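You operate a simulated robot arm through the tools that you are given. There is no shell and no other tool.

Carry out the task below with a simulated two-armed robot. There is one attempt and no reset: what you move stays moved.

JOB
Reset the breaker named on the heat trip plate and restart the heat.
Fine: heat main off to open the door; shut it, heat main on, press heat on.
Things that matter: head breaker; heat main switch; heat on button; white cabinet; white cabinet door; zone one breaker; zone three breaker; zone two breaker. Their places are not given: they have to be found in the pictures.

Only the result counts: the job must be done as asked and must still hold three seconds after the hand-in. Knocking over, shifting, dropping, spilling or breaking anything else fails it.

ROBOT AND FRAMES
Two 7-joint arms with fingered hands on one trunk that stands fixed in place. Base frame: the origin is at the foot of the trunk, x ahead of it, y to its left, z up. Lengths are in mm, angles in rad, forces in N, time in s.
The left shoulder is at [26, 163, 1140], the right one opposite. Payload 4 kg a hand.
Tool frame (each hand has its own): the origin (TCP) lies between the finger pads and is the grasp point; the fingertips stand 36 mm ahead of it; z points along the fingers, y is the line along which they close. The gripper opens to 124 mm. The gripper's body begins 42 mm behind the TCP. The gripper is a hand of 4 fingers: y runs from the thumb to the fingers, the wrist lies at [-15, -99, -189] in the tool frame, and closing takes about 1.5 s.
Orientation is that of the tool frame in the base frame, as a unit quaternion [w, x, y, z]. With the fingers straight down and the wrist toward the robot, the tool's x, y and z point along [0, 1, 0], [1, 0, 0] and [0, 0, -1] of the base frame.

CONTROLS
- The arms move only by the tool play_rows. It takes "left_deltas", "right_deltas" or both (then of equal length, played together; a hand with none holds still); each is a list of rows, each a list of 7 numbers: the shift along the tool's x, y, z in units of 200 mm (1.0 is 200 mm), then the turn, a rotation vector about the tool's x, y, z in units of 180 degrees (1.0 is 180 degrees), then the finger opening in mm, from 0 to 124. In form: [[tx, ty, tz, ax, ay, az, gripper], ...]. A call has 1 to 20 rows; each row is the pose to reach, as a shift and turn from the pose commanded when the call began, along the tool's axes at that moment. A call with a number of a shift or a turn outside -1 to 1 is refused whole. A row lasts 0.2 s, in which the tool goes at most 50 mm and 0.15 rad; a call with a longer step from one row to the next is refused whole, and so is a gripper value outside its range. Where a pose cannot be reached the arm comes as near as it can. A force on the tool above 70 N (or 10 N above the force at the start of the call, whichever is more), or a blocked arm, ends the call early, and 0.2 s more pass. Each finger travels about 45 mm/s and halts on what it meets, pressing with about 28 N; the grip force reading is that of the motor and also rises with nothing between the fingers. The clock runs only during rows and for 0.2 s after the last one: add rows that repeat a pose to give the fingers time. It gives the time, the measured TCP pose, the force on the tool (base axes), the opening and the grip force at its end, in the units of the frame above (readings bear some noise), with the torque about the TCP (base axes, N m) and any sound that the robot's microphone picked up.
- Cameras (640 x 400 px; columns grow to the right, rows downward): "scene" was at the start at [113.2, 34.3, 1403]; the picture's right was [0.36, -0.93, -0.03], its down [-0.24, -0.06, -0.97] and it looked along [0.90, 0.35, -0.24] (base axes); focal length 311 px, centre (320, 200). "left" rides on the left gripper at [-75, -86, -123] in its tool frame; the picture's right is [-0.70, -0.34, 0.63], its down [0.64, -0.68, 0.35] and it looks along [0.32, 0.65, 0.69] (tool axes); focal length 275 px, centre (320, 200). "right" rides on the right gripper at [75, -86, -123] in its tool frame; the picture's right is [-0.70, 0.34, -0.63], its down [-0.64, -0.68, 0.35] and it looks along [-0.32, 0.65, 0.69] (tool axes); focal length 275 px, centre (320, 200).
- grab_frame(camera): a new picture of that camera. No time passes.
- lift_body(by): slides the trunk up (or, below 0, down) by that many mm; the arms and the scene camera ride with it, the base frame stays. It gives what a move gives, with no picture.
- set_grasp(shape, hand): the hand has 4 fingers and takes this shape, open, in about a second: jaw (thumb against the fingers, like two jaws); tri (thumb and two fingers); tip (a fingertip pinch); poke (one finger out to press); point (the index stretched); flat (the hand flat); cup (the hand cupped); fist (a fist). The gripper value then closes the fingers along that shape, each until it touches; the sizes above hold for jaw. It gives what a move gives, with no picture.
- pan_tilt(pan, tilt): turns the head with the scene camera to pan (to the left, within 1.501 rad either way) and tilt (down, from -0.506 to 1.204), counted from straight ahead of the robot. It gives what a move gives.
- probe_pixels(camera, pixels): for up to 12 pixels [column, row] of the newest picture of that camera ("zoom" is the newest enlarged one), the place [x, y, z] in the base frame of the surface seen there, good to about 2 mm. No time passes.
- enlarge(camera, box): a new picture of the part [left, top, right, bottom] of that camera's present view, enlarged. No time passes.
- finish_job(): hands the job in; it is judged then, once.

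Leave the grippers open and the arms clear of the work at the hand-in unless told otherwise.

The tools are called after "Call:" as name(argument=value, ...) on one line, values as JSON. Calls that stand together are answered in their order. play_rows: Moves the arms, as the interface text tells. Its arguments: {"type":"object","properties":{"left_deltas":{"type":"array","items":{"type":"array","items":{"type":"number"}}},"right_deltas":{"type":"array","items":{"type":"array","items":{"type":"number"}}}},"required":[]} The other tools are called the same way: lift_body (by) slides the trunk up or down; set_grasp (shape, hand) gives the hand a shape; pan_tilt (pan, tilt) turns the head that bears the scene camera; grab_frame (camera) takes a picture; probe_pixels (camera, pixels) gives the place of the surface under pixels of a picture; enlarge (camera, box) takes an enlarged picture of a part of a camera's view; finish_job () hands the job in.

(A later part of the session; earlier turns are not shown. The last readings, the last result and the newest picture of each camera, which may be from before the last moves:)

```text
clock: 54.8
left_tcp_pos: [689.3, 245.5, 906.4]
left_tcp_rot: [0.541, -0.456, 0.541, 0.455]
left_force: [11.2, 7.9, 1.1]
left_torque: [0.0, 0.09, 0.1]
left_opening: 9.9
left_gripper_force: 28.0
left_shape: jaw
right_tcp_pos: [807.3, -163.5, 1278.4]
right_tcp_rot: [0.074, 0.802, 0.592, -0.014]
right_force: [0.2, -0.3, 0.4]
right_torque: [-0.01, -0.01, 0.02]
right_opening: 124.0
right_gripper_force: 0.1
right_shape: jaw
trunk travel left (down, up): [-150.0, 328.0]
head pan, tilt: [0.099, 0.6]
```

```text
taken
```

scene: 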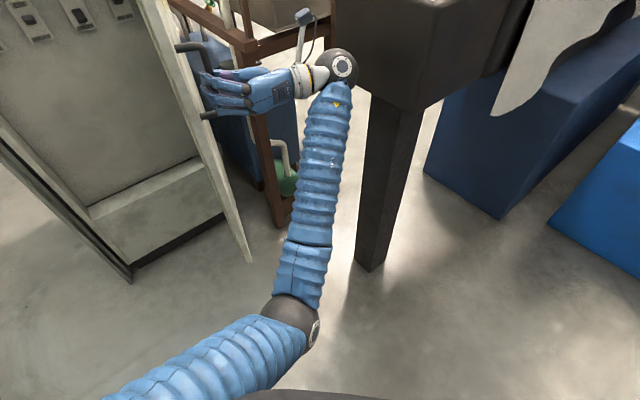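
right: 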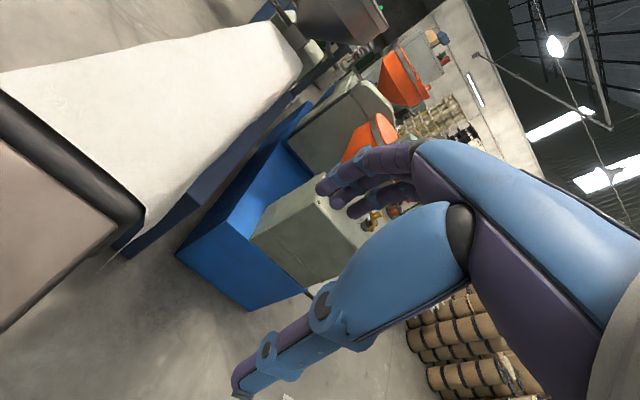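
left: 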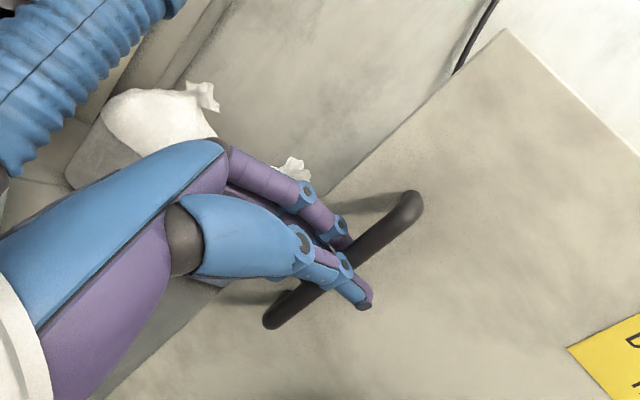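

The block's face is only ~40 mm behind my wrist, so I won't retreat backward. Instead I open the hand, ease back 10 mm and rise straight up, the fingers straddling the handle, to clear the door top.

Call:
play_rows(left_deltas=[[0, 0, 0, 0, 0, 0, 60], [0, 0, 0, 0, 0, 0, 100], [0, 0, 0, 0, 0, 0, 124], [0, 0, 0, 0, 0, 0, 124], [0, 0, 0, 0, 0, 0, 124], [0, 0, 0, 0, 0, 0, 124], [0, 0, -0.05, 0, 0, 0, 124], [-0.12, 0, -0.06, 0, 0, 0, 124], [-0.27, 0, -0.07, 0, 0, 0, 124], [-0.42, 0, -0.08, 0, 0, 0, 124], [-0.57, 0, -0.09, 0, 0, 0, 124], [-0.72, 0, -0.1, 0, 0, 0, 124], [-0.87, 0, -0.1, 0, 0, 0, 124], [-1.0, 0, -0.1, 0, 0, 0, 124]])

Call:
pan_tilt(pan=0.5, tilt=0.4)

Call:
grab_frame(camera="scene")

```text
clock: 57.8
left_tcp_pos: [686.8, 225.5, 1106.4]
left_tcp_rot: [0.54, -0.457, 0.541, 0.455]
left_force: [0.8, -0.4, 1.4]
left_torque: [-0.01, -0.02, -0.01]
left_opening: 123.8
left_gripper_force: 0.0
left_shape: jaw
right_tcp_pos: [806.8, -163.0, 1278.0]
right_tcp_rot: [0.073, 0.803, 0.592, -0.014]
right_force: [1.2, -0.4, 0.8]
right_torque: [0.01, 0.0, 0.04]
right_opening: 123.9
right_gripper_force: 0.1
right_shape: jaw
trunk travel left (down, up): [-150.0, 328.0]
head pan, tilt: [0.099, 0.6]
```

```text
clock: 58.7
left_tcp_pos: [687.5, 225.7, 1106.5]
left_tcp_rot: [0.541, -0.456, 0.541, 0.454]
left_force: [-0.7, -0.2, 0.8]
left_torque: [-0.02, 0.03, -0.04]
left_opening: 124.0
left_gripper_force: 0.0
left_shape: jaw
right_tcp_pos: [806.7, -163.4, 1278.6]
right_tcp_rot: [0.074, 0.803, 0.592, -0.013]
right_force: [0.2, 0.5, -0.3]
right_torque: [0.0, 0.0, -0.02]
right_opening: 124.1
right_gripper_force: 0.0
right_shape: jaw
trunk travel left (down, up): [-150.0, 328.0]
head pan, tilt: [0.499, 0.4]
```

```text
taken
```

scene: 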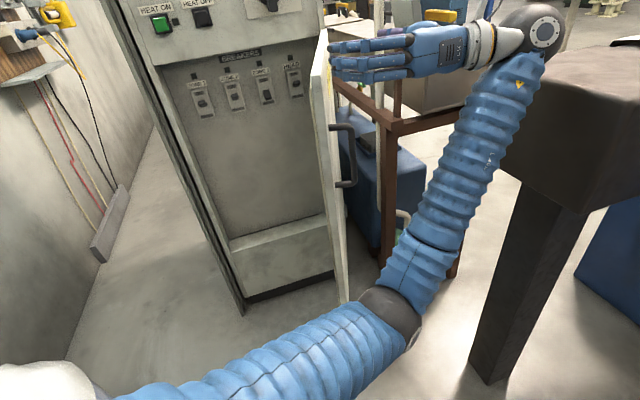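

Door holds at ~74°. I rise further and turn the hand back to y-up, pointing at the breakers (heading 40°, pitched 25° down), passing above the door top.

Call:
play_rows(left_deltas=[[-0.11, 0, 0, 0.0216, -0.0053, 0.0399, 124], [-0.22, 0, 0, 0.0432, -0.0106, 0.0798, 124], [-0.33, 0, 0, 0.0648, -0.0159, 0.1197, 124], [-0.44, 0.01, 0.03, 0.0864, -0.0212, 0.1597, 124], [-0.55, 0.015, 0.07, 0.108, -0.0265, 0.1996, 124], [-0.62, 0.02, 0.11, 0.1296, -0.0318, 0.2395, 124], [-0.62, 0.025, 0.15, 0.1512, -0.0372, 0.2794, 124], [-0.62, 0.03, 0.19, 0.1728, -0.0425, 0.3193, 124], [-0.62, 0.035, 0.23, 0.1944, -0.0478, 0.3592, 124], [-0.62, 0.04, 0.27, 0.216, -0.0531, 0.3992, 124], [-0.62, 0.045, 0.31, 0.2376, -0.0584, 0.4391, 124], [-0.62, 0.048, 0.34, 0.2592, -0.0637, 0.479, 124], [-0.62, 0.048, 0.367, 0.2808, -0.069, 0.5189, 124]])

Call:
set_grasp(hand="left", shape="point")

Call:
grab_frame(camera="scene")

```text
clock: 61.5
left_tcp_pos: [688.7, 300.7, 1230.1]
left_tcp_rot: [0.226, 0.356, 0.764, 0.488]
left_force: [-0.5, -0.5, -0.6]
left_torque: [0.03, 0.02, 0.01]
left_opening: 123.6
left_gripper_force: 0.1
left_shape: jaw
right_tcp_pos: [805.6, -163.9, 1279.1]
right_tcp_rot: [0.074, 0.803, 0.591, -0.013]
right_force: [0.4, 0.3, 0.2]
right_torque: [-0.02, -0.02, 0.0]
right_opening: 124.0
right_gripper_force: 0.2
right_shape: jaw
trunk travel left (down, up): [-150.0, 328.0]
head pan, tilt: [0.499, 0.4]
```

```text
clock: 62.4
left_tcp_pos: [689.9, 299.4, 1230.6]
left_tcp_rot: [0.227, 0.356, 0.764, 0.487]
left_force: [0.6, -0.3, 0.3]
left_torque: [0.01, 0.01, 0.01]
left_opening: 116.2
left_gripper_force: 0.1
left_shape: point
right_tcp_pos: [806.8, -163.9, 1279.0]
right_tcp_rot: [0.074, 0.803, 0.592, -0.013]
right_force: [0.3, 0.2, 0.1]
right_torque: [0.04, -0.04, 0.0]
right_opening: 123.9
right_gripper_force: 0.1
right_shape: jaw
trunk travel left (down, up): [-150.0, 328.0]
head pan, tilt: [0.499, 0.4]
```

```text
taken
```

scene: 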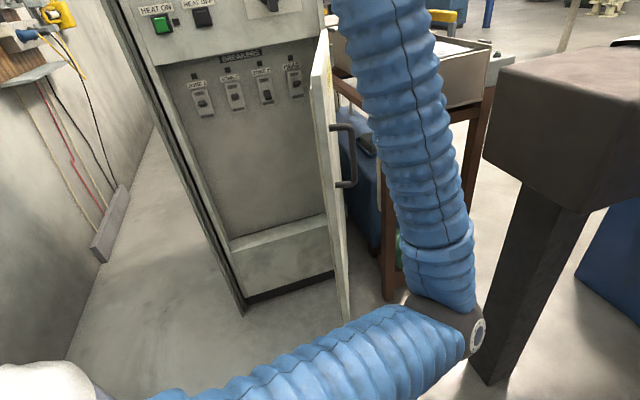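

Clear above the door. I move left past the door's edge, then forward into the space between door and cabinet.

Call:
play_rows(left_deltas=[[0.139, 0.022, 0.047, 0, 0, 0, 116], [0.279, 0.044, 0.094, 0, 0, 0, 116], [0.418, 0.066, 0.141, 0, 0, 0, 116], [0.558, 0.088, 0.188, 0, 0, 0, 116], [0.697, 0.11, 0.235, 0, 0, 0, 116], [0.694, 0.11, 0.376, 0, 0, 0, 116], [0.691, 0.11, 0.518, 0, 0, 0, 116], [0.688, 0.11, 0.659, 0, 0, 0, 116], [0.685, 0.109, 0.801, 0, 0, 0, 116], [0.682, 0.109, 0.942, 0, 0, 0, 116]])

Call:
grab_frame(camera="scene")

```text
clock: 64.6
left_tcp_pos: [738.8, 521.0, 1169.9]
left_tcp_rot: [0.227, 0.356, 0.765, 0.486]
left_force: [-1.1, 0.3, -0.1]
left_torque: [-0.03, 0.0, -0.03]
left_opening: 116.1
left_gripper_force: 0.1
left_shape: point
right_tcp_pos: [806.9, -162.6, 1277.6]
right_tcp_rot: [0.073, 0.803, 0.592, -0.015]
right_force: [-0.4, -0.1, -1.1]
right_torque: [0.0, 0.0, 0.04]
right_opening: 123.9
right_gripper_force: 0.1
right_shape: jaw
trunk travel left (down, up): [-150.0, 328.0]
head pan, tilt: [0.499, 0.4]
```

```text
taken
```

scene: 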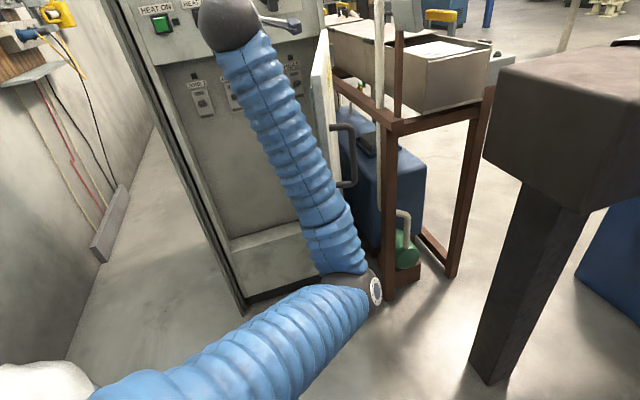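

I check the elbow and forearm position relative to the door edge.

Call:
probe_pixels(camera="scene", pixels=[[345, 285], [372, 290], [335, 230], [310, 180], [280, 110], [228, 20], [335, 110], [347, 310]])

Call:
grab_frame(camera="left")

```text
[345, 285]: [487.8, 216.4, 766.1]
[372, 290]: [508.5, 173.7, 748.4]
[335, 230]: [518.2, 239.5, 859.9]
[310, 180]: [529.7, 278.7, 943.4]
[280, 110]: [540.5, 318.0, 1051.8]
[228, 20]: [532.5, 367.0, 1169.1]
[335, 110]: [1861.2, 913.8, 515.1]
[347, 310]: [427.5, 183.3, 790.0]
```

```text
taken
```

left: 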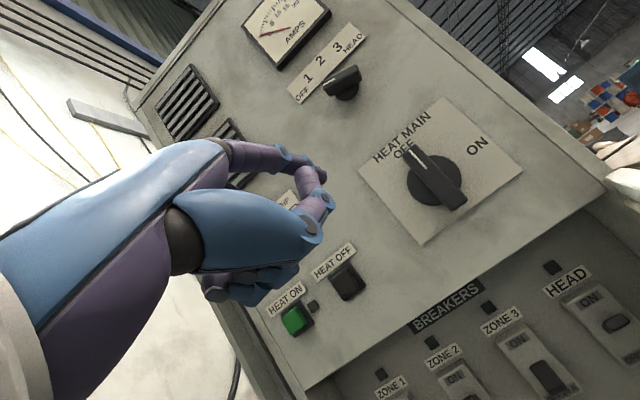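

The forearm is close to the door edge, so I first move the hand left, then lower it in front of the breakers.

Call:
play_rows(left_deltas=[[0.11, -0.027, 0.061, 0, 0, 0, 116], [0.22, -0.054, 0.122, 0, 0, 0, 116], [0.331, -0.08, 0.182, 0, 0, 0, 116], [0.441, -0.107, 0.243, 0, 0, 0, 116], [0.39, -0.217, 0.362, 0, 0, 0, 116], [0.338, -0.327, 0.481, 0, 0, 0, 116], [0.287, -0.437, 0.6, 0, 0, 0, 116], [0.235, -0.547, 0.719, 0, 0, 0, 116], [0.184, -0.657, 0.838, 0, 0, 0, 116]])

Call:
grab_frame(camera="scene")

Call:
grab_frame(camera="left")

```text
clock: 66.6
left_tcp_pos: [788.5, 610.7, 977.9]
left_tcp_rot: [0.227, 0.356, 0.765, 0.487]
left_force: [-0.5, 0.2, 0.1]
left_torque: [-0.01, -0.01, 0.0]
left_opening: 116.2
left_gripper_force: 0.0
left_shape: point
right_tcp_pos: [807.6, -163.5, 1277.3]
right_tcp_rot: [0.073, 0.802, 0.592, -0.014]
right_force: [-0.2, -0.4, 0.4]
right_torque: [-0.02, 0.03, 0.0]
right_opening: 124.1
right_gripper_force: 0.1
right_shape: jaw
trunk travel left (down, up): [-150.0, 328.0]
head pan, tilt: [0.499, 0.4]
```

```text
taken
```

scene: 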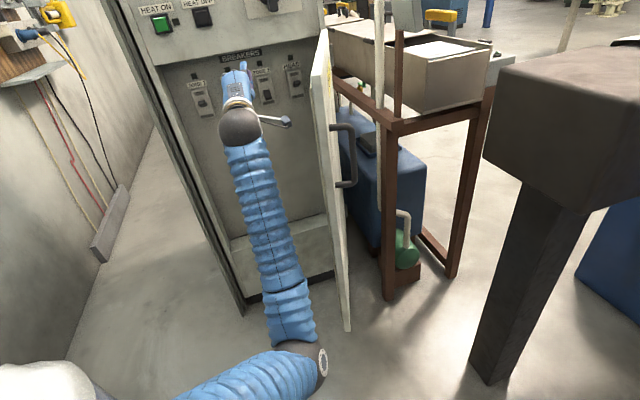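

```text
taken
```

left: 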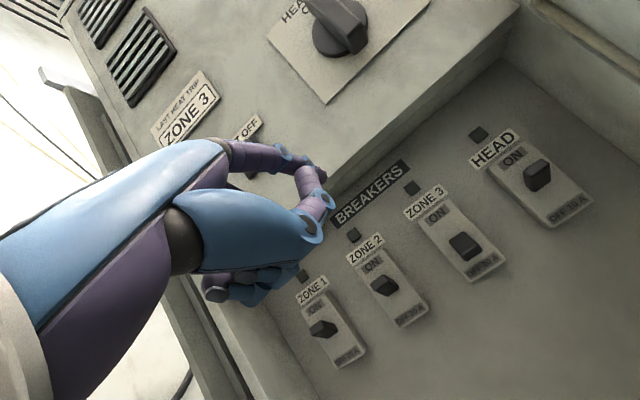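

Good. I enlarge the breakers in the left camera to compare toggle positions.

Call:
enlarge(camera="left", box=[290, 120, 610, 370])

Call:
probe_pixels(camera="left", pixels=[[462, 247], [467, 243], [457, 236], [472, 252], [535, 172], [545, 180], [383, 285], [322, 328], [435, 213], [480, 262], [322, 175]])

```text
1.60 times, centred on (450, 245) of left
```

zoom: 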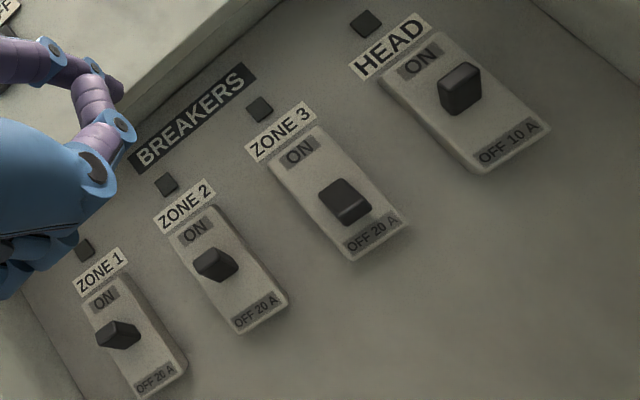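

```text
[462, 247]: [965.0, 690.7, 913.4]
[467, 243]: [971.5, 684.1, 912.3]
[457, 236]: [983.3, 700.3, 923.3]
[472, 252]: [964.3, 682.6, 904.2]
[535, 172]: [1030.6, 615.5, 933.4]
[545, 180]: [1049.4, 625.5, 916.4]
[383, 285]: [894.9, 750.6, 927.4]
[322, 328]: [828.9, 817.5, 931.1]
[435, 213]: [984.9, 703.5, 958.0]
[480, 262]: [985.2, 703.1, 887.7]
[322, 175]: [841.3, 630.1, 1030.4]
```

ZONE 3's toggle tip is at about (965,686,908), sloping down; the others slope up. I bring the index tip above it, in front of the breaker.

Call:
play_rows(left_deltas=[[-0.065, -0.046, 0.106, 0, 0, 0, 116], [-0.13, -0.091, 0.213, 0, 0, 0, 116], [-0.194, -0.137, 0.319, 0, 0, 0, 116], [-0.259, -0.182, 0.425, 0, 0, 0, 116], [-0.249, -0.136, 0.525, 0, 0, 0, 116], [-0.239, -0.09, 0.625, 0, 0, 0, 116], [-0.229, -0.043, 0.724, 0, 0, 0, 116]])

Call:
enlarge(camera="left", box=[230, 100, 470, 300])

Call:
enlarge(camera="scene", box=[180, 30, 340, 150])

```text
clock: 68.2
left_tcp_pos: [914.9, 658.3, 911.3]
left_tcp_rot: [0.226, 0.356, 0.765, 0.487]
left_force: [0.8, -0.8, -0.7]
left_torque: [0.02, -0.01, 0.03]
left_opening: 116.2
left_gripper_force: 0.0
left_shape: point
right_tcp_pos: [807.2, -163.1, 1278.2]
right_tcp_rot: [0.073, 0.803, 0.592, -0.013]
right_force: [0.3, 0.2, -0.6]
right_torque: [0.04, 0.0, 0.01]
right_opening: 123.9
right_gripper_force: 0.1
right_shape: jaw
trunk travel left (down, up): [-150.0, 328.0]
head pan, tilt: [0.499, 0.4]
```

```text
2.00 times, centred on (350, 200) of left
```

zoom: 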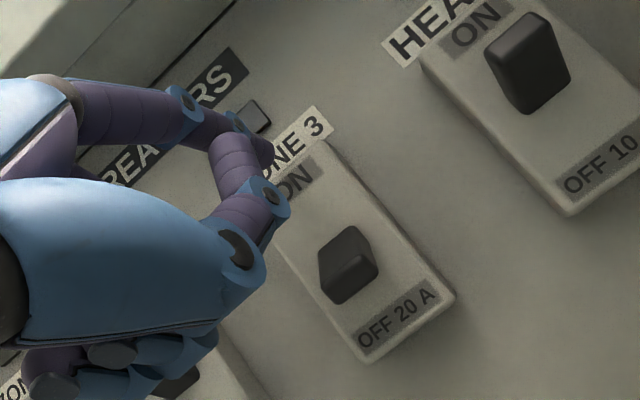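

```text
3.33 times, centred on (260, 90) of scene
```

zoom: 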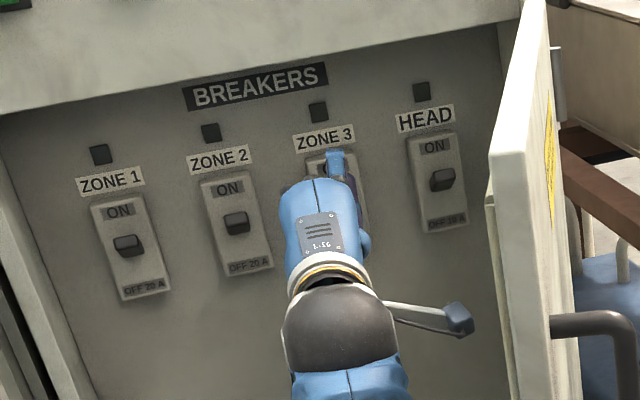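

The tip is right above ZONE 3's toggle (u≈198, d≈1176, z≈967). Now press down to drive it fully OFF.

Call:
play_rows(left_deltas=[[0, -0.068, 0.032, 0, 0, 0, 116], [0, -0.136, 0.063, 0, 0, 0, 116], [0, -0.19, 0.089, 0, 0, 0, 116], [0, -0.2265, 0.106, 0, 0, 0, 116], [0, -0.2537, 0.1184, 0, 0, 0, 116], [0, -0.281, 0.131, 0, 0, 0, 116]])

Call:
enlarge(camera="left", box=[230, 100, 470, 300])

Call:
enlarge(camera="scene", box=[180, 30, 340, 150])

```text
clock: 69.6
left_tcp_pos: [914.8, 657.6, 851.3]
left_tcp_rot: [0.226, 0.355, 0.764, 0.488]
left_force: [-1.2, 0.2, 5.2]
left_torque: [0.16, -0.38, 0.01]
left_opening: 0.0
left_gripper_force: 0.1
left_shape: point
right_tcp_pos: [805.9, -164.4, 1278.6]
right_tcp_rot: [0.073, 0.803, 0.592, -0.013]
right_force: [-0.5, 0.1, -0.4]
right_torque: [0.02, 0.01, 0.02]
right_opening: 123.9
right_gripper_force: 0.1
right_shape: jaw
trunk travel left (down, up): [-150.0, 328.0]
head pan, tilt: [0.499, 0.4]
```

```text
2.00 times, centred on (350, 200) of left
```

zoom: 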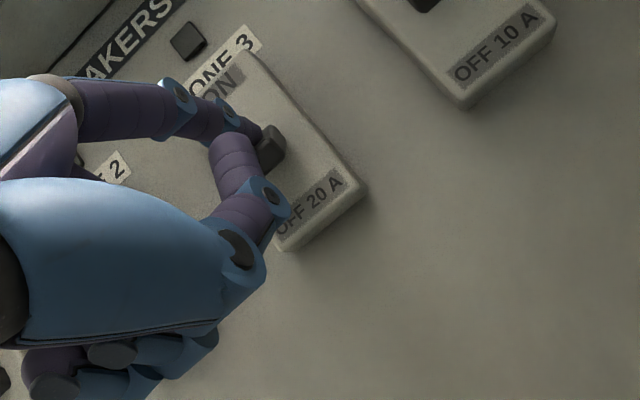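

```text
3.33 times, centred on (260, 90) of scene
```

zoom: 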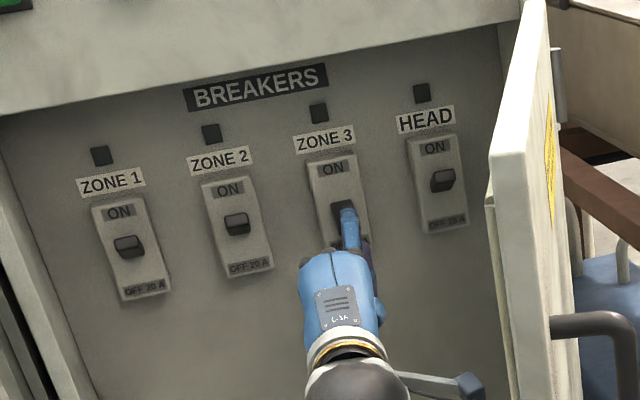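

Contact with 5 N; the toggle moves down. I press further down in small steps until it stops.

Call:
play_rows(left_deltas=[[0, -0.0181, 0.0085, 0, 0, 0, 116], [0, -0.0362, 0.0169, 0, 0, 0, 116], [0, -0.0544, 0.0254, 0, 0, 0, 116], [0, -0.0725, 0.0338, 0, 0, 0, 116], [0, -0.0725, 0.0338, 0, 0, 0, 116]])

Call:
enlarge(camera="left", box=[230, 100, 470, 300])

Call:
enlarge(camera="scene", box=[180, 30, 340, 150])

```text
clock: 70.8
left_tcp_pos: [915.4, 657.7, 834.8]
left_tcp_rot: [0.227, 0.354, 0.764, 0.489]
left_force: [-4.1, -2.9, 10.0]
left_torque: [0.46, -0.87, -0.02]
left_opening: 0.2
left_gripper_force: 0.0
left_shape: point
right_tcp_pos: [805.5, -164.6, 1279.0]
right_tcp_rot: [0.073, 0.803, 0.592, -0.013]
right_force: [-0.6, -0.2, -0.3]
right_torque: [-0.02, 0.02, 0.0]
right_opening: 123.8
right_gripper_force: 0.1
right_shape: jaw
trunk travel left (down, up): [-150.0, 328.0]
head pan, tilt: [0.499, 0.4]
```

```text
2.00 times, centred on (350, 200) of left
```

zoom: 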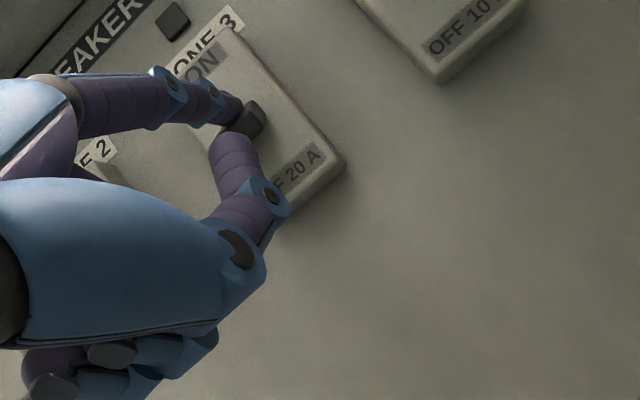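

```text
3.33 times, centred on (260, 90) of scene
```

zoom: 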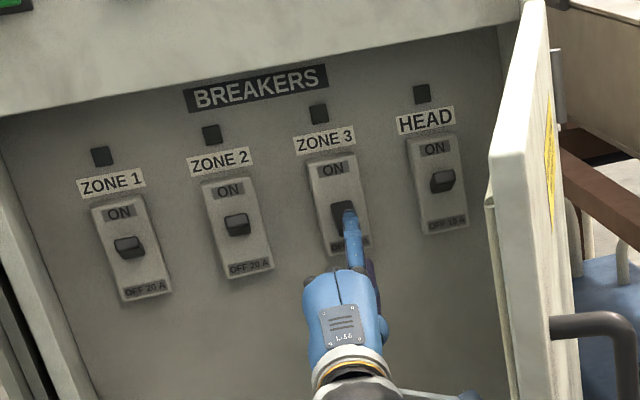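

The finger is flexing now at 10 N, so the toggle is likely at its stop. I lift a little and back out to look at it.

Call:
play_rows(left_deltas=[[0, 0.0906, -0.0423, 0, 0, 0, 116], [0, 0.0906, -0.0423, 0, 0, 0, 116], [0, 0.03, -0.2, 0, 0, 0, 116], [0, -0.03, -0.35, 0, 0, 0, 116], [0, -0.09, -0.5, 0, 0, 0, 116]])

Call:
enlarge(camera="left", box=[270, 100, 510, 300])

Call:
enlarge(camera="scene", box=[180, 30, 340, 150])

```text
clock: 72.0
left_tcp_pos: [839.7, 594.2, 860.8]
left_tcp_rot: [0.226, 0.355, 0.764, 0.488]
left_force: [-0.5, -0.8, -0.6]
left_torque: [0.01, 0.02, 0.0]
left_opening: 0.0
left_gripper_force: 0.1
left_shape: point
right_tcp_pos: [807.0, -163.8, 1278.4]
right_tcp_rot: [0.074, 0.803, 0.592, -0.013]
right_force: [-0.3, -0.4, 0.2]
right_torque: [0.03, 0.0, 0.01]
right_opening: 123.8
right_gripper_force: 0.1
right_shape: jaw
trunk travel left (down, up): [-150.0, 328.0]
head pan, tilt: [0.499, 0.4]
```

```text
2.00 times, centred on (390, 200) of left
```

zoom: 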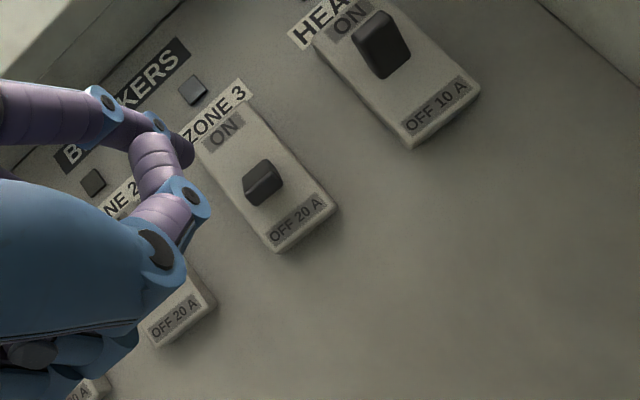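

```text
3.33 times, centred on (260, 90) of scene
```

zoom: 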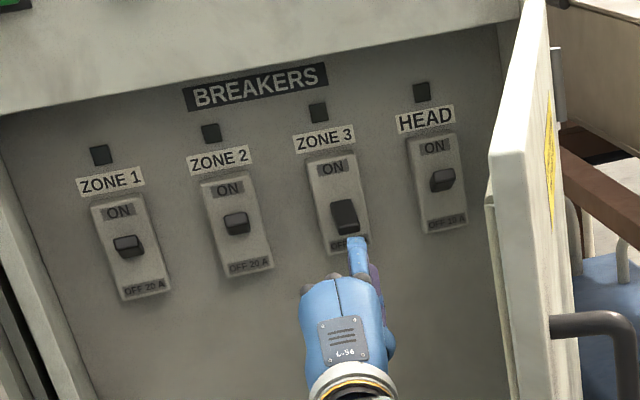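

I probe the toggle again.

Call:
probe_pixels(camera="zoom", pixels=[[345, 212], [348, 228], [340, 203], [347, 233]])

Call:
enlarge(camera="left", box=[330, 150, 450, 240])

Call:
probe_pixels(camera="zoom", pixels=[[330, 130], [345, 150], [300, 165], [360, 170], [310, 190], [350, 200]])

```text
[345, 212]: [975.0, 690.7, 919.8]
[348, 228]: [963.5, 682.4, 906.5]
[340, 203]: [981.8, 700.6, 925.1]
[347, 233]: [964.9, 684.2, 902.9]
```

```text
4.44 times, centred on (390, 195) of left
```

zoom: 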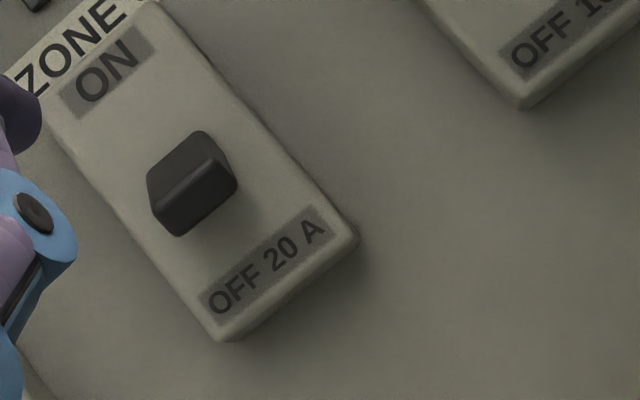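

```text
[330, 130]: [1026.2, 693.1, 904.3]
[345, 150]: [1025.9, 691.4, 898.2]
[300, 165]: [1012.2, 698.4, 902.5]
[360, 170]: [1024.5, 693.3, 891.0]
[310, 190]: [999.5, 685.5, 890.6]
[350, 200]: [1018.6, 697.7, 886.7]
```

The toggle tip rests at z≈905, the mirror image of the ON toggles (z≈936), so it is fully at OFF. Now I go under it and push it up to ON.

Call:
play_rows(left_deltas=[[-0.02, -0.093, 0.078, 0, 0, 0, 116], [-0.04, -0.186, 0.157, 0, 0, 0, 116], [-0.028, -0.124, 0.29, 0, 0, 0, 116], [-0.015, -0.062, 0.422, 0, 0, 0, 116], [-0.002, 0, 0.554, 0, 0, 0, 116], [-0.002, 0, 0.554, 0, 0, 0, 116]])

Call:
enlarge(camera="left", box=[230, 100, 470, 300])

Call:
enlarge(camera="scene", box=[180, 30, 340, 150])

```text
clock: 73.4
left_tcp_pos: [916.2, 658.9, 812.6]
left_tcp_rot: [0.227, 0.356, 0.764, 0.487]
left_force: [-0.3, -0.6, -0.4]
left_torque: [0.0, -0.01, -0.02]
left_opening: 0.0
left_gripper_force: 0.0
left_shape: point
right_tcp_pos: [806.7, -163.9, 1277.7]
right_tcp_rot: [0.073, 0.803, 0.591, -0.013]
right_force: [0.3, -0.3, -1.0]
right_torque: [0.02, 0.01, -0.03]
right_opening: 124.1
right_gripper_force: 0.1
right_shape: jaw
trunk travel left (down, up): [-150.0, 328.0]
head pan, tilt: [0.499, 0.4]
```

```text
2.00 times, centred on (350, 200) of left
```

zoom: 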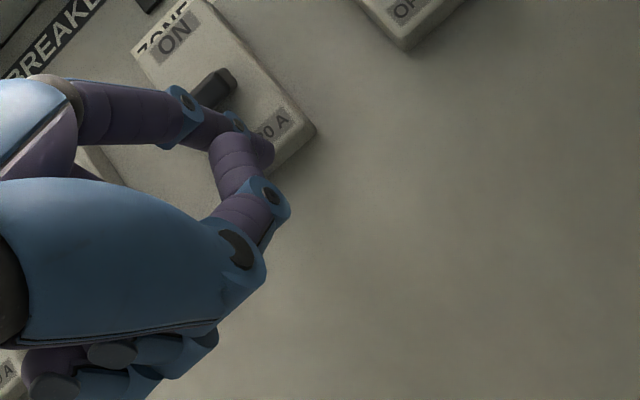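

```text
3.33 times, centred on (260, 90) of scene
```

zoom: 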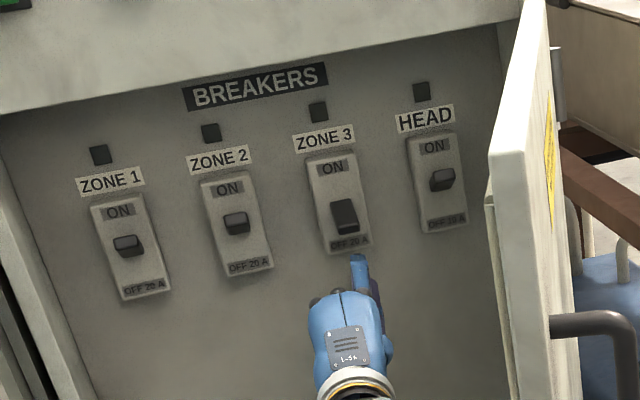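

The tip is below the toggle (z≈868). Push up.

Call:
play_rows(left_deltas=[[0, 0.068, -0.032, 0, 0, 0, 116], [0, 0.113, -0.053, 0, 0, 0, 116], [0, 0.159, -0.074, 0, 0, 0, 116], [0, 0.204, -0.095, 0, 0, 0, 116], [0, 0.249, -0.116, 0, 0, 0, 116], [0, 0.294, -0.137, 0, 0, 0, 116], [0, 0.294, -0.137, 0, 0, 0, 116]])

Call:
enlarge(camera="left", box=[230, 100, 470, 300])

Call:
enlarge(camera="scene", box=[180, 30, 340, 150])

```text
clock: 75.0
left_tcp_pos: [917.4, 660.4, 876.3]
left_tcp_rot: [0.226, 0.357, 0.765, 0.487]
left_force: [-0.5, -1.9, -7.0]
left_torque: [-0.06, 0.29, -0.1]
left_opening: 116.3
left_gripper_force: 0.2
left_shape: point
right_tcp_pos: [807.9, -163.3, 1278.6]
right_tcp_rot: [0.073, 0.803, 0.592, -0.014]
right_force: [-0.1, 0.2, 0.6]
right_torque: [0.03, 0.03, -0.01]
right_opening: 124.1
right_gripper_force: 0.1
right_shape: jaw
trunk travel left (down, up): [-150.0, 328.0]
head pan, tilt: [0.499, 0.4]
```

```text
2.00 times, centred on (350, 200) of left
```

zoom: 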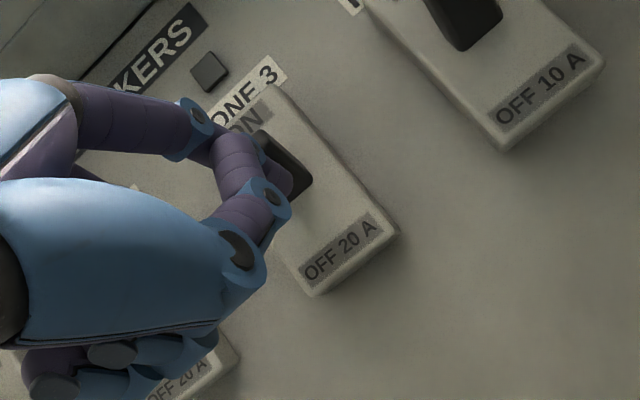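

```text
3.33 times, centred on (260, 90) of scene
```

zoom: 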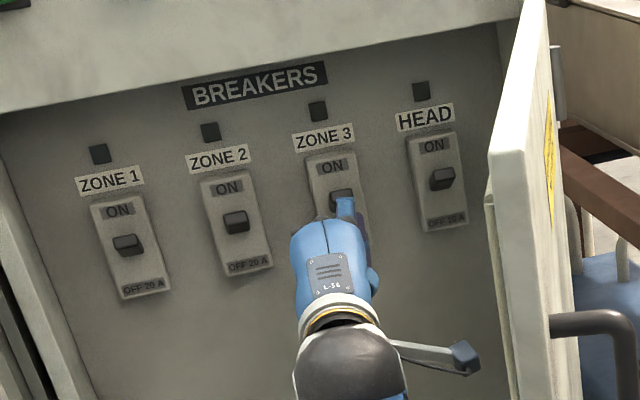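

The toggle moved up; 7 N now. I push another 12 mm to be sure it reaches the ON stop, then drop and back out.

Call:
play_rows(left_deltas=[[0, 0.0272, -0.0127, 0, 0, 0, 116], [0, 0.0544, -0.0254, 0, 0, 0, 116], [0, 0.0544, -0.0254, 0, 0, 0, 116], [0, -0.06, 0.028, 0, 0, 0, 116], [0, -0.12, -0.05, 0, 0, 0, 116], [0, -0.18, -0.2, 0, 0, 0, 116], [0, -0.24, -0.35, 0, 0, 0, 116], [0, -0.29, -0.5, 0, 0, 0, 116]])

Call:
enlarge(camera="left", box=[230, 60, 510, 280])

Call:
enlarge(camera="scene", box=[180, 30, 340, 150])

Call:
probe_pixels(camera="zoom", pixels=[[236, 222], [236, 230], [342, 205], [342, 195], [343, 213], [443, 180]])

```text
clock: 76.8
left_tcp_pos: [827.7, 585.8, 866.4]
left_tcp_rot: [0.227, 0.356, 0.765, 0.487]
left_force: [-0.4, -0.2, -0.4]
left_torque: [0.0, 0.04, 0.01]
left_opening: 115.9
left_gripper_force: 0.1
left_shape: point
right_tcp_pos: [805.7, -162.9, 1279.2]
right_tcp_rot: [0.074, 0.802, 0.592, -0.013]
right_force: [0.5, 0.4, 0.9]
right_torque: [0.04, -0.01, -0.02]
right_opening: 123.7
right_gripper_force: 0.1
right_shape: jaw
trunk travel left (down, up): [-150.0, 328.0]
head pan, tilt: [0.499, 0.4]
```

```text
1.82 times, centred on (370, 170) of left
```

zoom: 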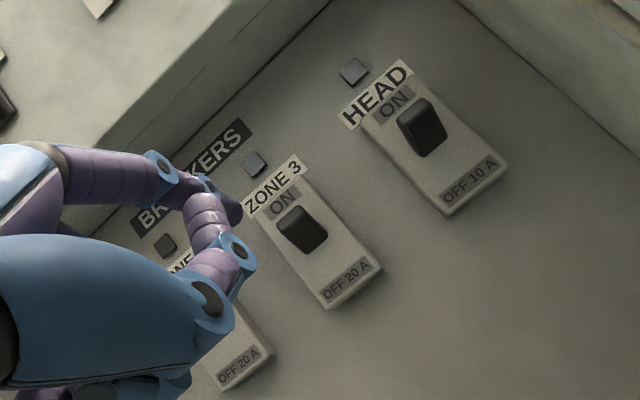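

```text
3.33 times, centred on (260, 90) of scene
```

zoom: 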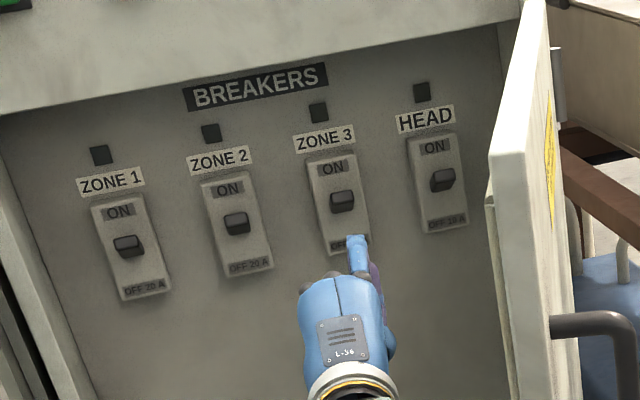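

```text
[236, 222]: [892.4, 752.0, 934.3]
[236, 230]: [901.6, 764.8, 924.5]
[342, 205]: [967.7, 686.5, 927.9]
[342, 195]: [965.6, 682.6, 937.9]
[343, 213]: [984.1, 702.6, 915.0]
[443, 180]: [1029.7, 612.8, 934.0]
```

ZONE 3 now matches the other ON toggles (tip z≈936). Next I back the hand out and up, retracing the way over the door, to get to its outer side.

Call:
play_rows(left_deltas=[[0.027, 0.021, -0.144, 0, 0, 0, 116], [0.054, 0.043, -0.288, 0, 0, 0, 116], [0.08, 0.064, -0.431, 0, 0, 0, 116], [0.107, 0.085, -0.575, 0, 0, 0, 116], [0.15, 0.243, -0.637, 0, 0, 0, 116], [0.194, 0.402, -0.7, 0, 0, 0, 116], [0.237, 0.56, -0.762, 0, 0, 0, 116], [0.281, 0.719, -0.825, 0, 0, 0, 116], [0.324, 0.877, -0.887, 0, 0, 0, 116]])

Call:
grab_frame(camera="scene")

```text
clock: 78.8
left_tcp_pos: [720.5, 577.8, 1102.4]
left_tcp_rot: [0.226, 0.356, 0.765, 0.487]
left_force: [-0.5, -0.1, 1.0]
left_torque: [-0.01, 0.0, -0.03]
left_opening: 116.0
left_gripper_force: 0.1
left_shape: point
right_tcp_pos: [805.7, -162.8, 1279.0]
right_tcp_rot: [0.073, 0.803, 0.591, -0.013]
right_force: [-0.1, 0.3, -0.3]
right_torque: [0.01, -0.02, 0.05]
right_opening: 123.7
right_gripper_force: 0.0
right_shape: jaw
trunk travel left (down, up): [-150.0, 328.0]
head pan, tilt: [0.499, 0.4]
```

```text
taken
```

scene: 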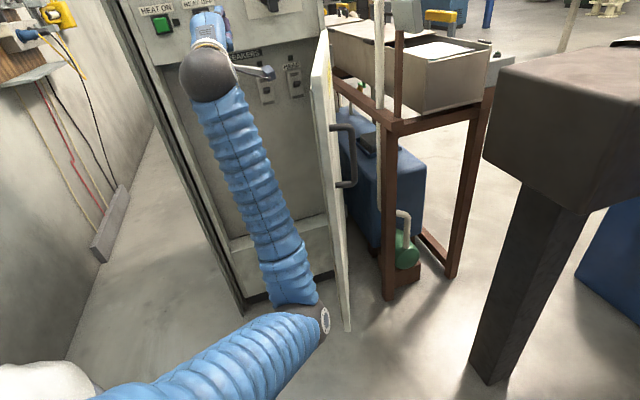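

Now back toward the robot and up to z=1230, clear above the door level.

Call:
play_rows(left_deltas=[[-0.04, 0.08, -0.17, 0, 0, 0, 116], [-0.085, 0.15, -0.34, 0, 0, 0, 116], [-0.13, 0.21, -0.5, 0, 0, 0, 116], [-0.18, 0.24, -0.66, 0, 0, 0, 116], [-0.225, 0.255, -0.81, 0, 0, 0, 116], [-0.271, 0.263, -0.95, 0, 0, 0, 116]])

Call:
grab_frame(camera="scene")

```text
clock: 80.2
left_tcp_pos: [642.9, 439.3, 1230.3]
left_tcp_rot: [0.227, 0.356, 0.764, 0.488]
left_force: [0.4, 0.5, 0.1]
left_torque: [0.01, -0.03, 0.01]
left_opening: 116.3
left_gripper_force: 0.0
left_shape: point
right_tcp_pos: [805.8, -164.5, 1279.1]
right_tcp_rot: [0.074, 0.803, 0.592, -0.013]
right_force: [-0.1, -0.5, 0.8]
right_torque: [-0.03, -0.01, 0.0]
right_opening: 124.1
right_gripper_force: 0.1
right_shape: jaw
trunk travel left (down, up): [-150.0, 328.0]
head pan, tilt: [0.499, 0.4]
```

```text
taken
```

scene: 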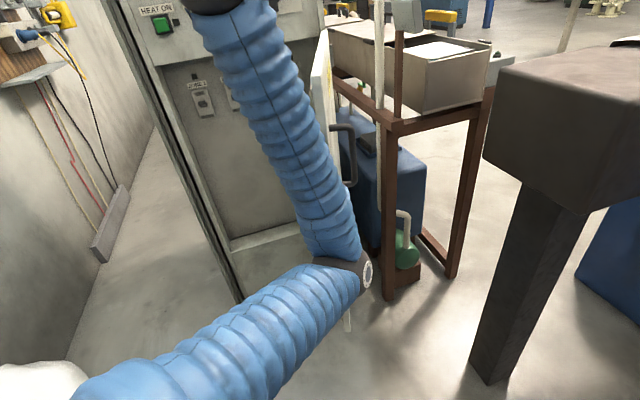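

I pass over the door to its outer side, turning the hand to heading 75° and level.

Call:
play_rows(left_deltas=[[-0.139, -0.031, -0.066, -0.0192, 0.0273, -0.006, 116], [-0.279, -0.062, -0.133, -0.0383, 0.0546, -0.0121, 116], [-0.418, -0.093, -0.199, -0.0575, 0.0819, -0.0181, 116], [-0.557, -0.123, -0.265, -0.0767, 0.1091, -0.0242, 116], [-0.696, -0.154, -0.331, -0.0959, 0.1364, -0.0302, 116], [-0.836, -0.185, -0.398, -0.115, 0.1637, -0.0363, 116], [-0.975, -0.216, -0.464, -0.1342, 0.191, -0.0423, 116]])

Call:
set_grasp(hand="left", shape="fist")

Call:
grab_frame(camera="scene")

Call:
grab_frame(camera="left")

```text
clock: 81.8
left_tcp_pos: [689.4, 224.1, 1228.6]
left_tcp_rot: [0.091, 0.092, 0.701, 0.702]
left_force: [-0.4, 0.4, -0.7]
left_torque: [0.01, 0.01, -0.01]
left_opening: 116.3
left_gripper_force: 0.0
left_shape: point
right_tcp_pos: [807.9, -162.4, 1278.1]
right_tcp_rot: [0.073, 0.803, 0.591, -0.014]
right_force: [0.8, 0.2, -0.3]
right_torque: [0.0, -0.02, 0.03]
right_opening: 123.8
right_gripper_force: 0.1
right_shape: jaw
trunk travel left (down, up): [-150.0, 328.0]
head pan, tilt: [0.499, 0.4]
```

```text
clock: 82.7
left_tcp_pos: [688.1, 225.4, 1229.4]
left_tcp_rot: [0.091, 0.092, 0.701, 0.701]
left_force: [-0.2, -0.3, 0.3]
left_torque: [0.01, 0.01, 0.01]
left_opening: 0.1
left_gripper_force: 0.2
left_shape: fist
right_tcp_pos: [806.9, -163.3, 1277.8]
right_tcp_rot: [0.074, 0.803, 0.592, -0.012]
right_force: [0.1, 0.0, -0.1]
right_torque: [-0.01, 0.02, 0.0]
right_opening: 124.0
right_gripper_force: 0.0
right_shape: jaw
trunk travel left (down, up): [-150.0, 328.0]
head pan, tilt: [0.499, 0.4]
```

```text
taken
```

scene: 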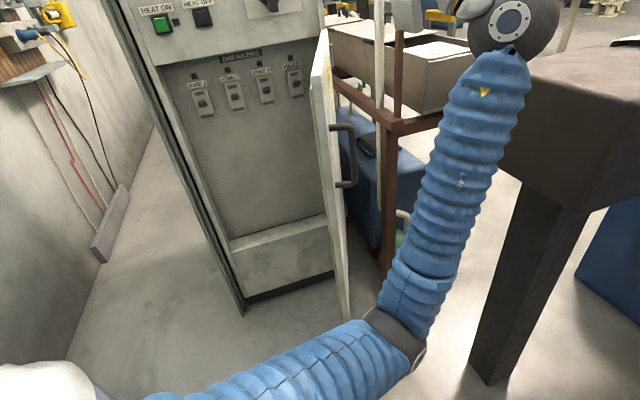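

```text
taken
```

left: 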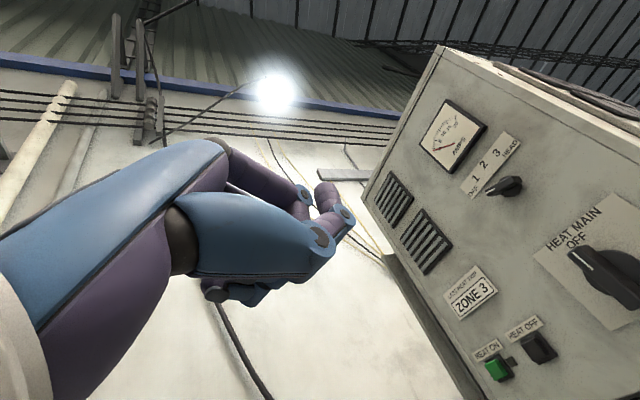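

I probe where the fist's front is.

Call:
probe_pixels(camera="left", pixels=[[345, 213], [330, 190], [325, 240], [300, 210], [230, 290], [270, 292]])

```text
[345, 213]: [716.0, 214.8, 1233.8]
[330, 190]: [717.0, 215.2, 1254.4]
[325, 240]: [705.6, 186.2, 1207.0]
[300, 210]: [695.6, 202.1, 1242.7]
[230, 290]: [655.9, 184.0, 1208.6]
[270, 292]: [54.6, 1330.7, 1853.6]
```

The fist front is about at the TCP. I move right along the door's outer side at height, then descend to door mid-height between handle and hinge.

Call:
play_rows(left_deltas=[[-0.127, -0.02, 0.067, 0, 0, 0, 0], [-0.254, -0.04, 0.133, 0, 0, 0, 0], [-0.382, -0.07, 0.2, 0, 0, 0, 0], [-0.509, -0.12, 0.266, 0, 0, 0, 0], [-0.509, -0.29, 0.266, 0, 0, 0, 0], [-0.509, -0.46, 0.266, 0, 0, 0, 0], [-0.509, -0.63, 0.266, 0, 0, 0, 0], [-0.509, -0.8, 0.266, 0, 0, 0, 0], [-0.509, -1.0, 0.266, 0, 0, 0, 0]])

Call:
pan_tilt(pan=0.4, tilt=0.4)

Call:
grab_frame(camera="scene")

Call:
grab_frame(camera="left")

```text
clock: 84.7
left_tcp_pos: [800.7, 250.6, 1027.0]
left_tcp_rot: [0.092, 0.093, 0.701, 0.701]
left_force: [0.6, -0.8, -0.5]
left_torque: [0.02, 0.02, -0.01]
left_opening: 0.0
left_gripper_force: 0.1
left_shape: fist
right_tcp_pos: [807.8, -162.5, 1277.2]
right_tcp_rot: [0.073, 0.802, 0.592, -0.014]
right_force: [0.1, -0.6, 0.0]
right_torque: [0.0, 0.03, -0.01]
right_opening: 124.4
right_gripper_force: 0.1
right_shape: jaw
trunk travel left (down, up): [-150.0, 328.0]
head pan, tilt: [0.499, 0.4]
```

```text
clock: 85.3
left_tcp_pos: [800.6, 250.0, 1028.6]
left_tcp_rot: [0.092, 0.092, 0.701, 0.701]
left_force: [0.2, -0.4, 0.2]
left_torque: [0.01, -0.05, 0.02]
left_opening: 0.0
left_gripper_force: 0.1
left_shape: fist
right_tcp_pos: [807.1, -163.7, 1278.5]
right_tcp_rot: [0.074, 0.803, 0.592, -0.013]
right_force: [0.0, 0.4, 0.1]
right_torque: [-0.01, 0.01, -0.02]
right_opening: 123.9
right_gripper_force: 0.1
right_shape: jaw
trunk travel left (down, up): [-150.0, 328.0]
head pan, tilt: [0.4, 0.4]
```

```text
taken
```

scene: 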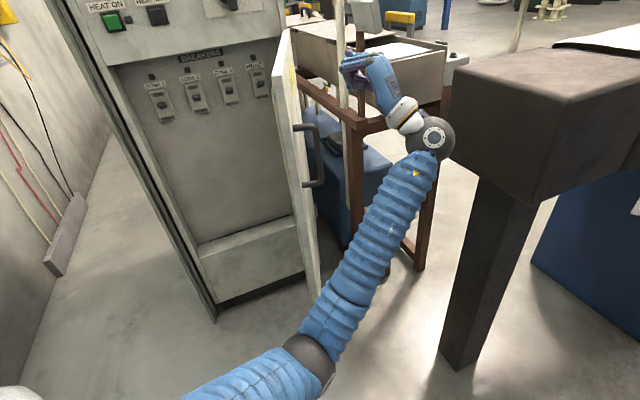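

```text
taken
```

left: 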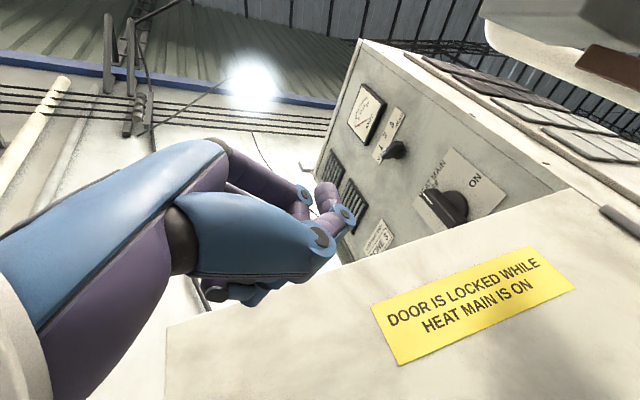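

Hand is on the outer side. I push the door with the fist at z≈1035 (above the handle), following its arc from 74° to 45°.

Call:
play_rows(left_deltas=[[0.112, 0.012, 0.058, 0, 0, 0, 0], [0.224, 0.024, 0.116, 0, 0, 0, 0], [0.336, 0.035, 0.174, 0, 0, 0, 0], [0.412, 0.035, 0.262, 0, -0.008, 0, 0], [0.487, 0.035, 0.35, 0, -0.016, 0, 0], [0.563, 0.035, 0.437, 0, -0.025, 0, 0], [0.638, 0.035, 0.525, 0, -0.033, 0, 0], [0.693, 0.035, 0.637, 0, -0.042, 0, 0], [0.748, 0.035, 0.748, 0, -0.05, 0, 0], [0.804, 0.035, 0.86, 0, -0.058, 0, 0], [0.859, 0.035, 0.971, 0, -0.067, 0, 0]])

Call:
grab_frame(camera="scene")

Call:
grab_frame(camera="left")

```text
clock: 87.7
left_tcp_pos: [685.9, 483.3, 1035.8]
left_tcp_rot: [0.164, 0.166, 0.688, 0.688]
left_force: [-0.4, -0.6, 0.1]
left_torque: [-0.01, -0.02, -0.03]
left_opening: 0.0
left_gripper_force: 0.0
left_shape: fist
right_tcp_pos: [806.4, -163.8, 1278.8]
right_tcp_rot: [0.074, 0.803, 0.591, -0.013]
right_force: [0.2, -0.1, -0.1]
right_torque: [0.03, 0.0, 0.0]
right_opening: 123.9
right_gripper_force: 0.0
right_shape: jaw
trunk travel left (down, up): [-150.0, 328.0]
head pan, tilt: [0.4, 0.4]
```

```text
taken
```

scene: 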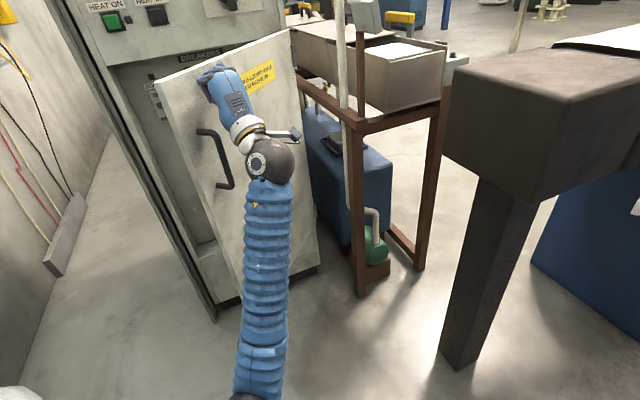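

```text
taken
```

left: 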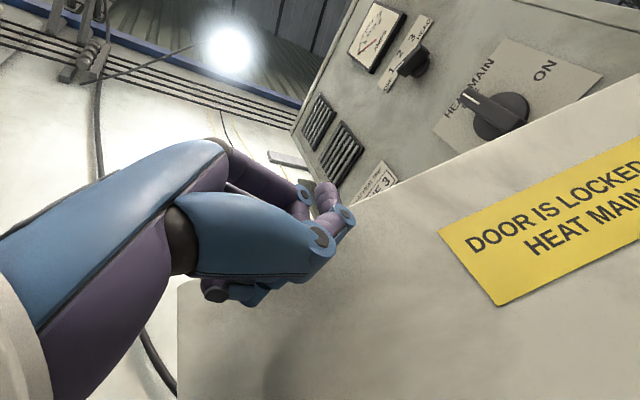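

The door follows. I continue pushing from 45° to about 15°.

Call:
play_rows(left_deltas=[[0.05, 0, 0.112, 0, -0.008, 0, 0], [0.099, 0, 0.225, 0, -0.016, 0, 0], [0.149, 0, 0.337, 0, -0.025, 0, 0], [0.198, 0, 0.449, 0, -0.033, 0, 0], [0.216, 0, 0.579, 0, -0.042, 0, 0], [0.233, 0, 0.708, 0, -0.05, 0, 0], [0.251, 0, 0.838, 0, -0.058, 0, 0], [0.268, 0, 0.967, 0, -0.067, 0, 0]])

Call:
grab_frame(camera="scene")

```text
clock: 89.5
left_tcp_pos: [725.2, 679.7, 1035.1]
left_tcp_rot: [0.237, 0.237, 0.667, 0.666]
left_force: [-1.1, -0.3, 0.8]
left_torque: [0.03, 0.01, -0.02]
left_opening: 0.0
left_gripper_force: 0.0
left_shape: fist
right_tcp_pos: [806.1, -162.9, 1279.3]
right_tcp_rot: [0.074, 0.803, 0.592, -0.014]
right_force: [-0.1, 0.0, -0.3]
right_torque: [-0.01, 0.02, 0.0]
right_opening: 124.0
right_gripper_force: 0.0
right_shape: jaw
trunk travel left (down, up): [-150.0, 328.0]
head pan, tilt: [0.4, 0.4]
```

```text
taken
```

scene: 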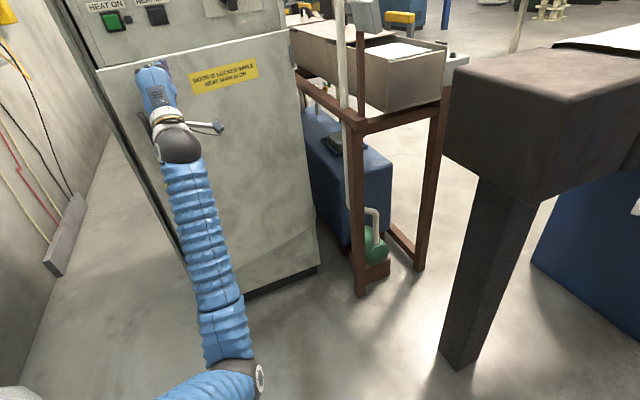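

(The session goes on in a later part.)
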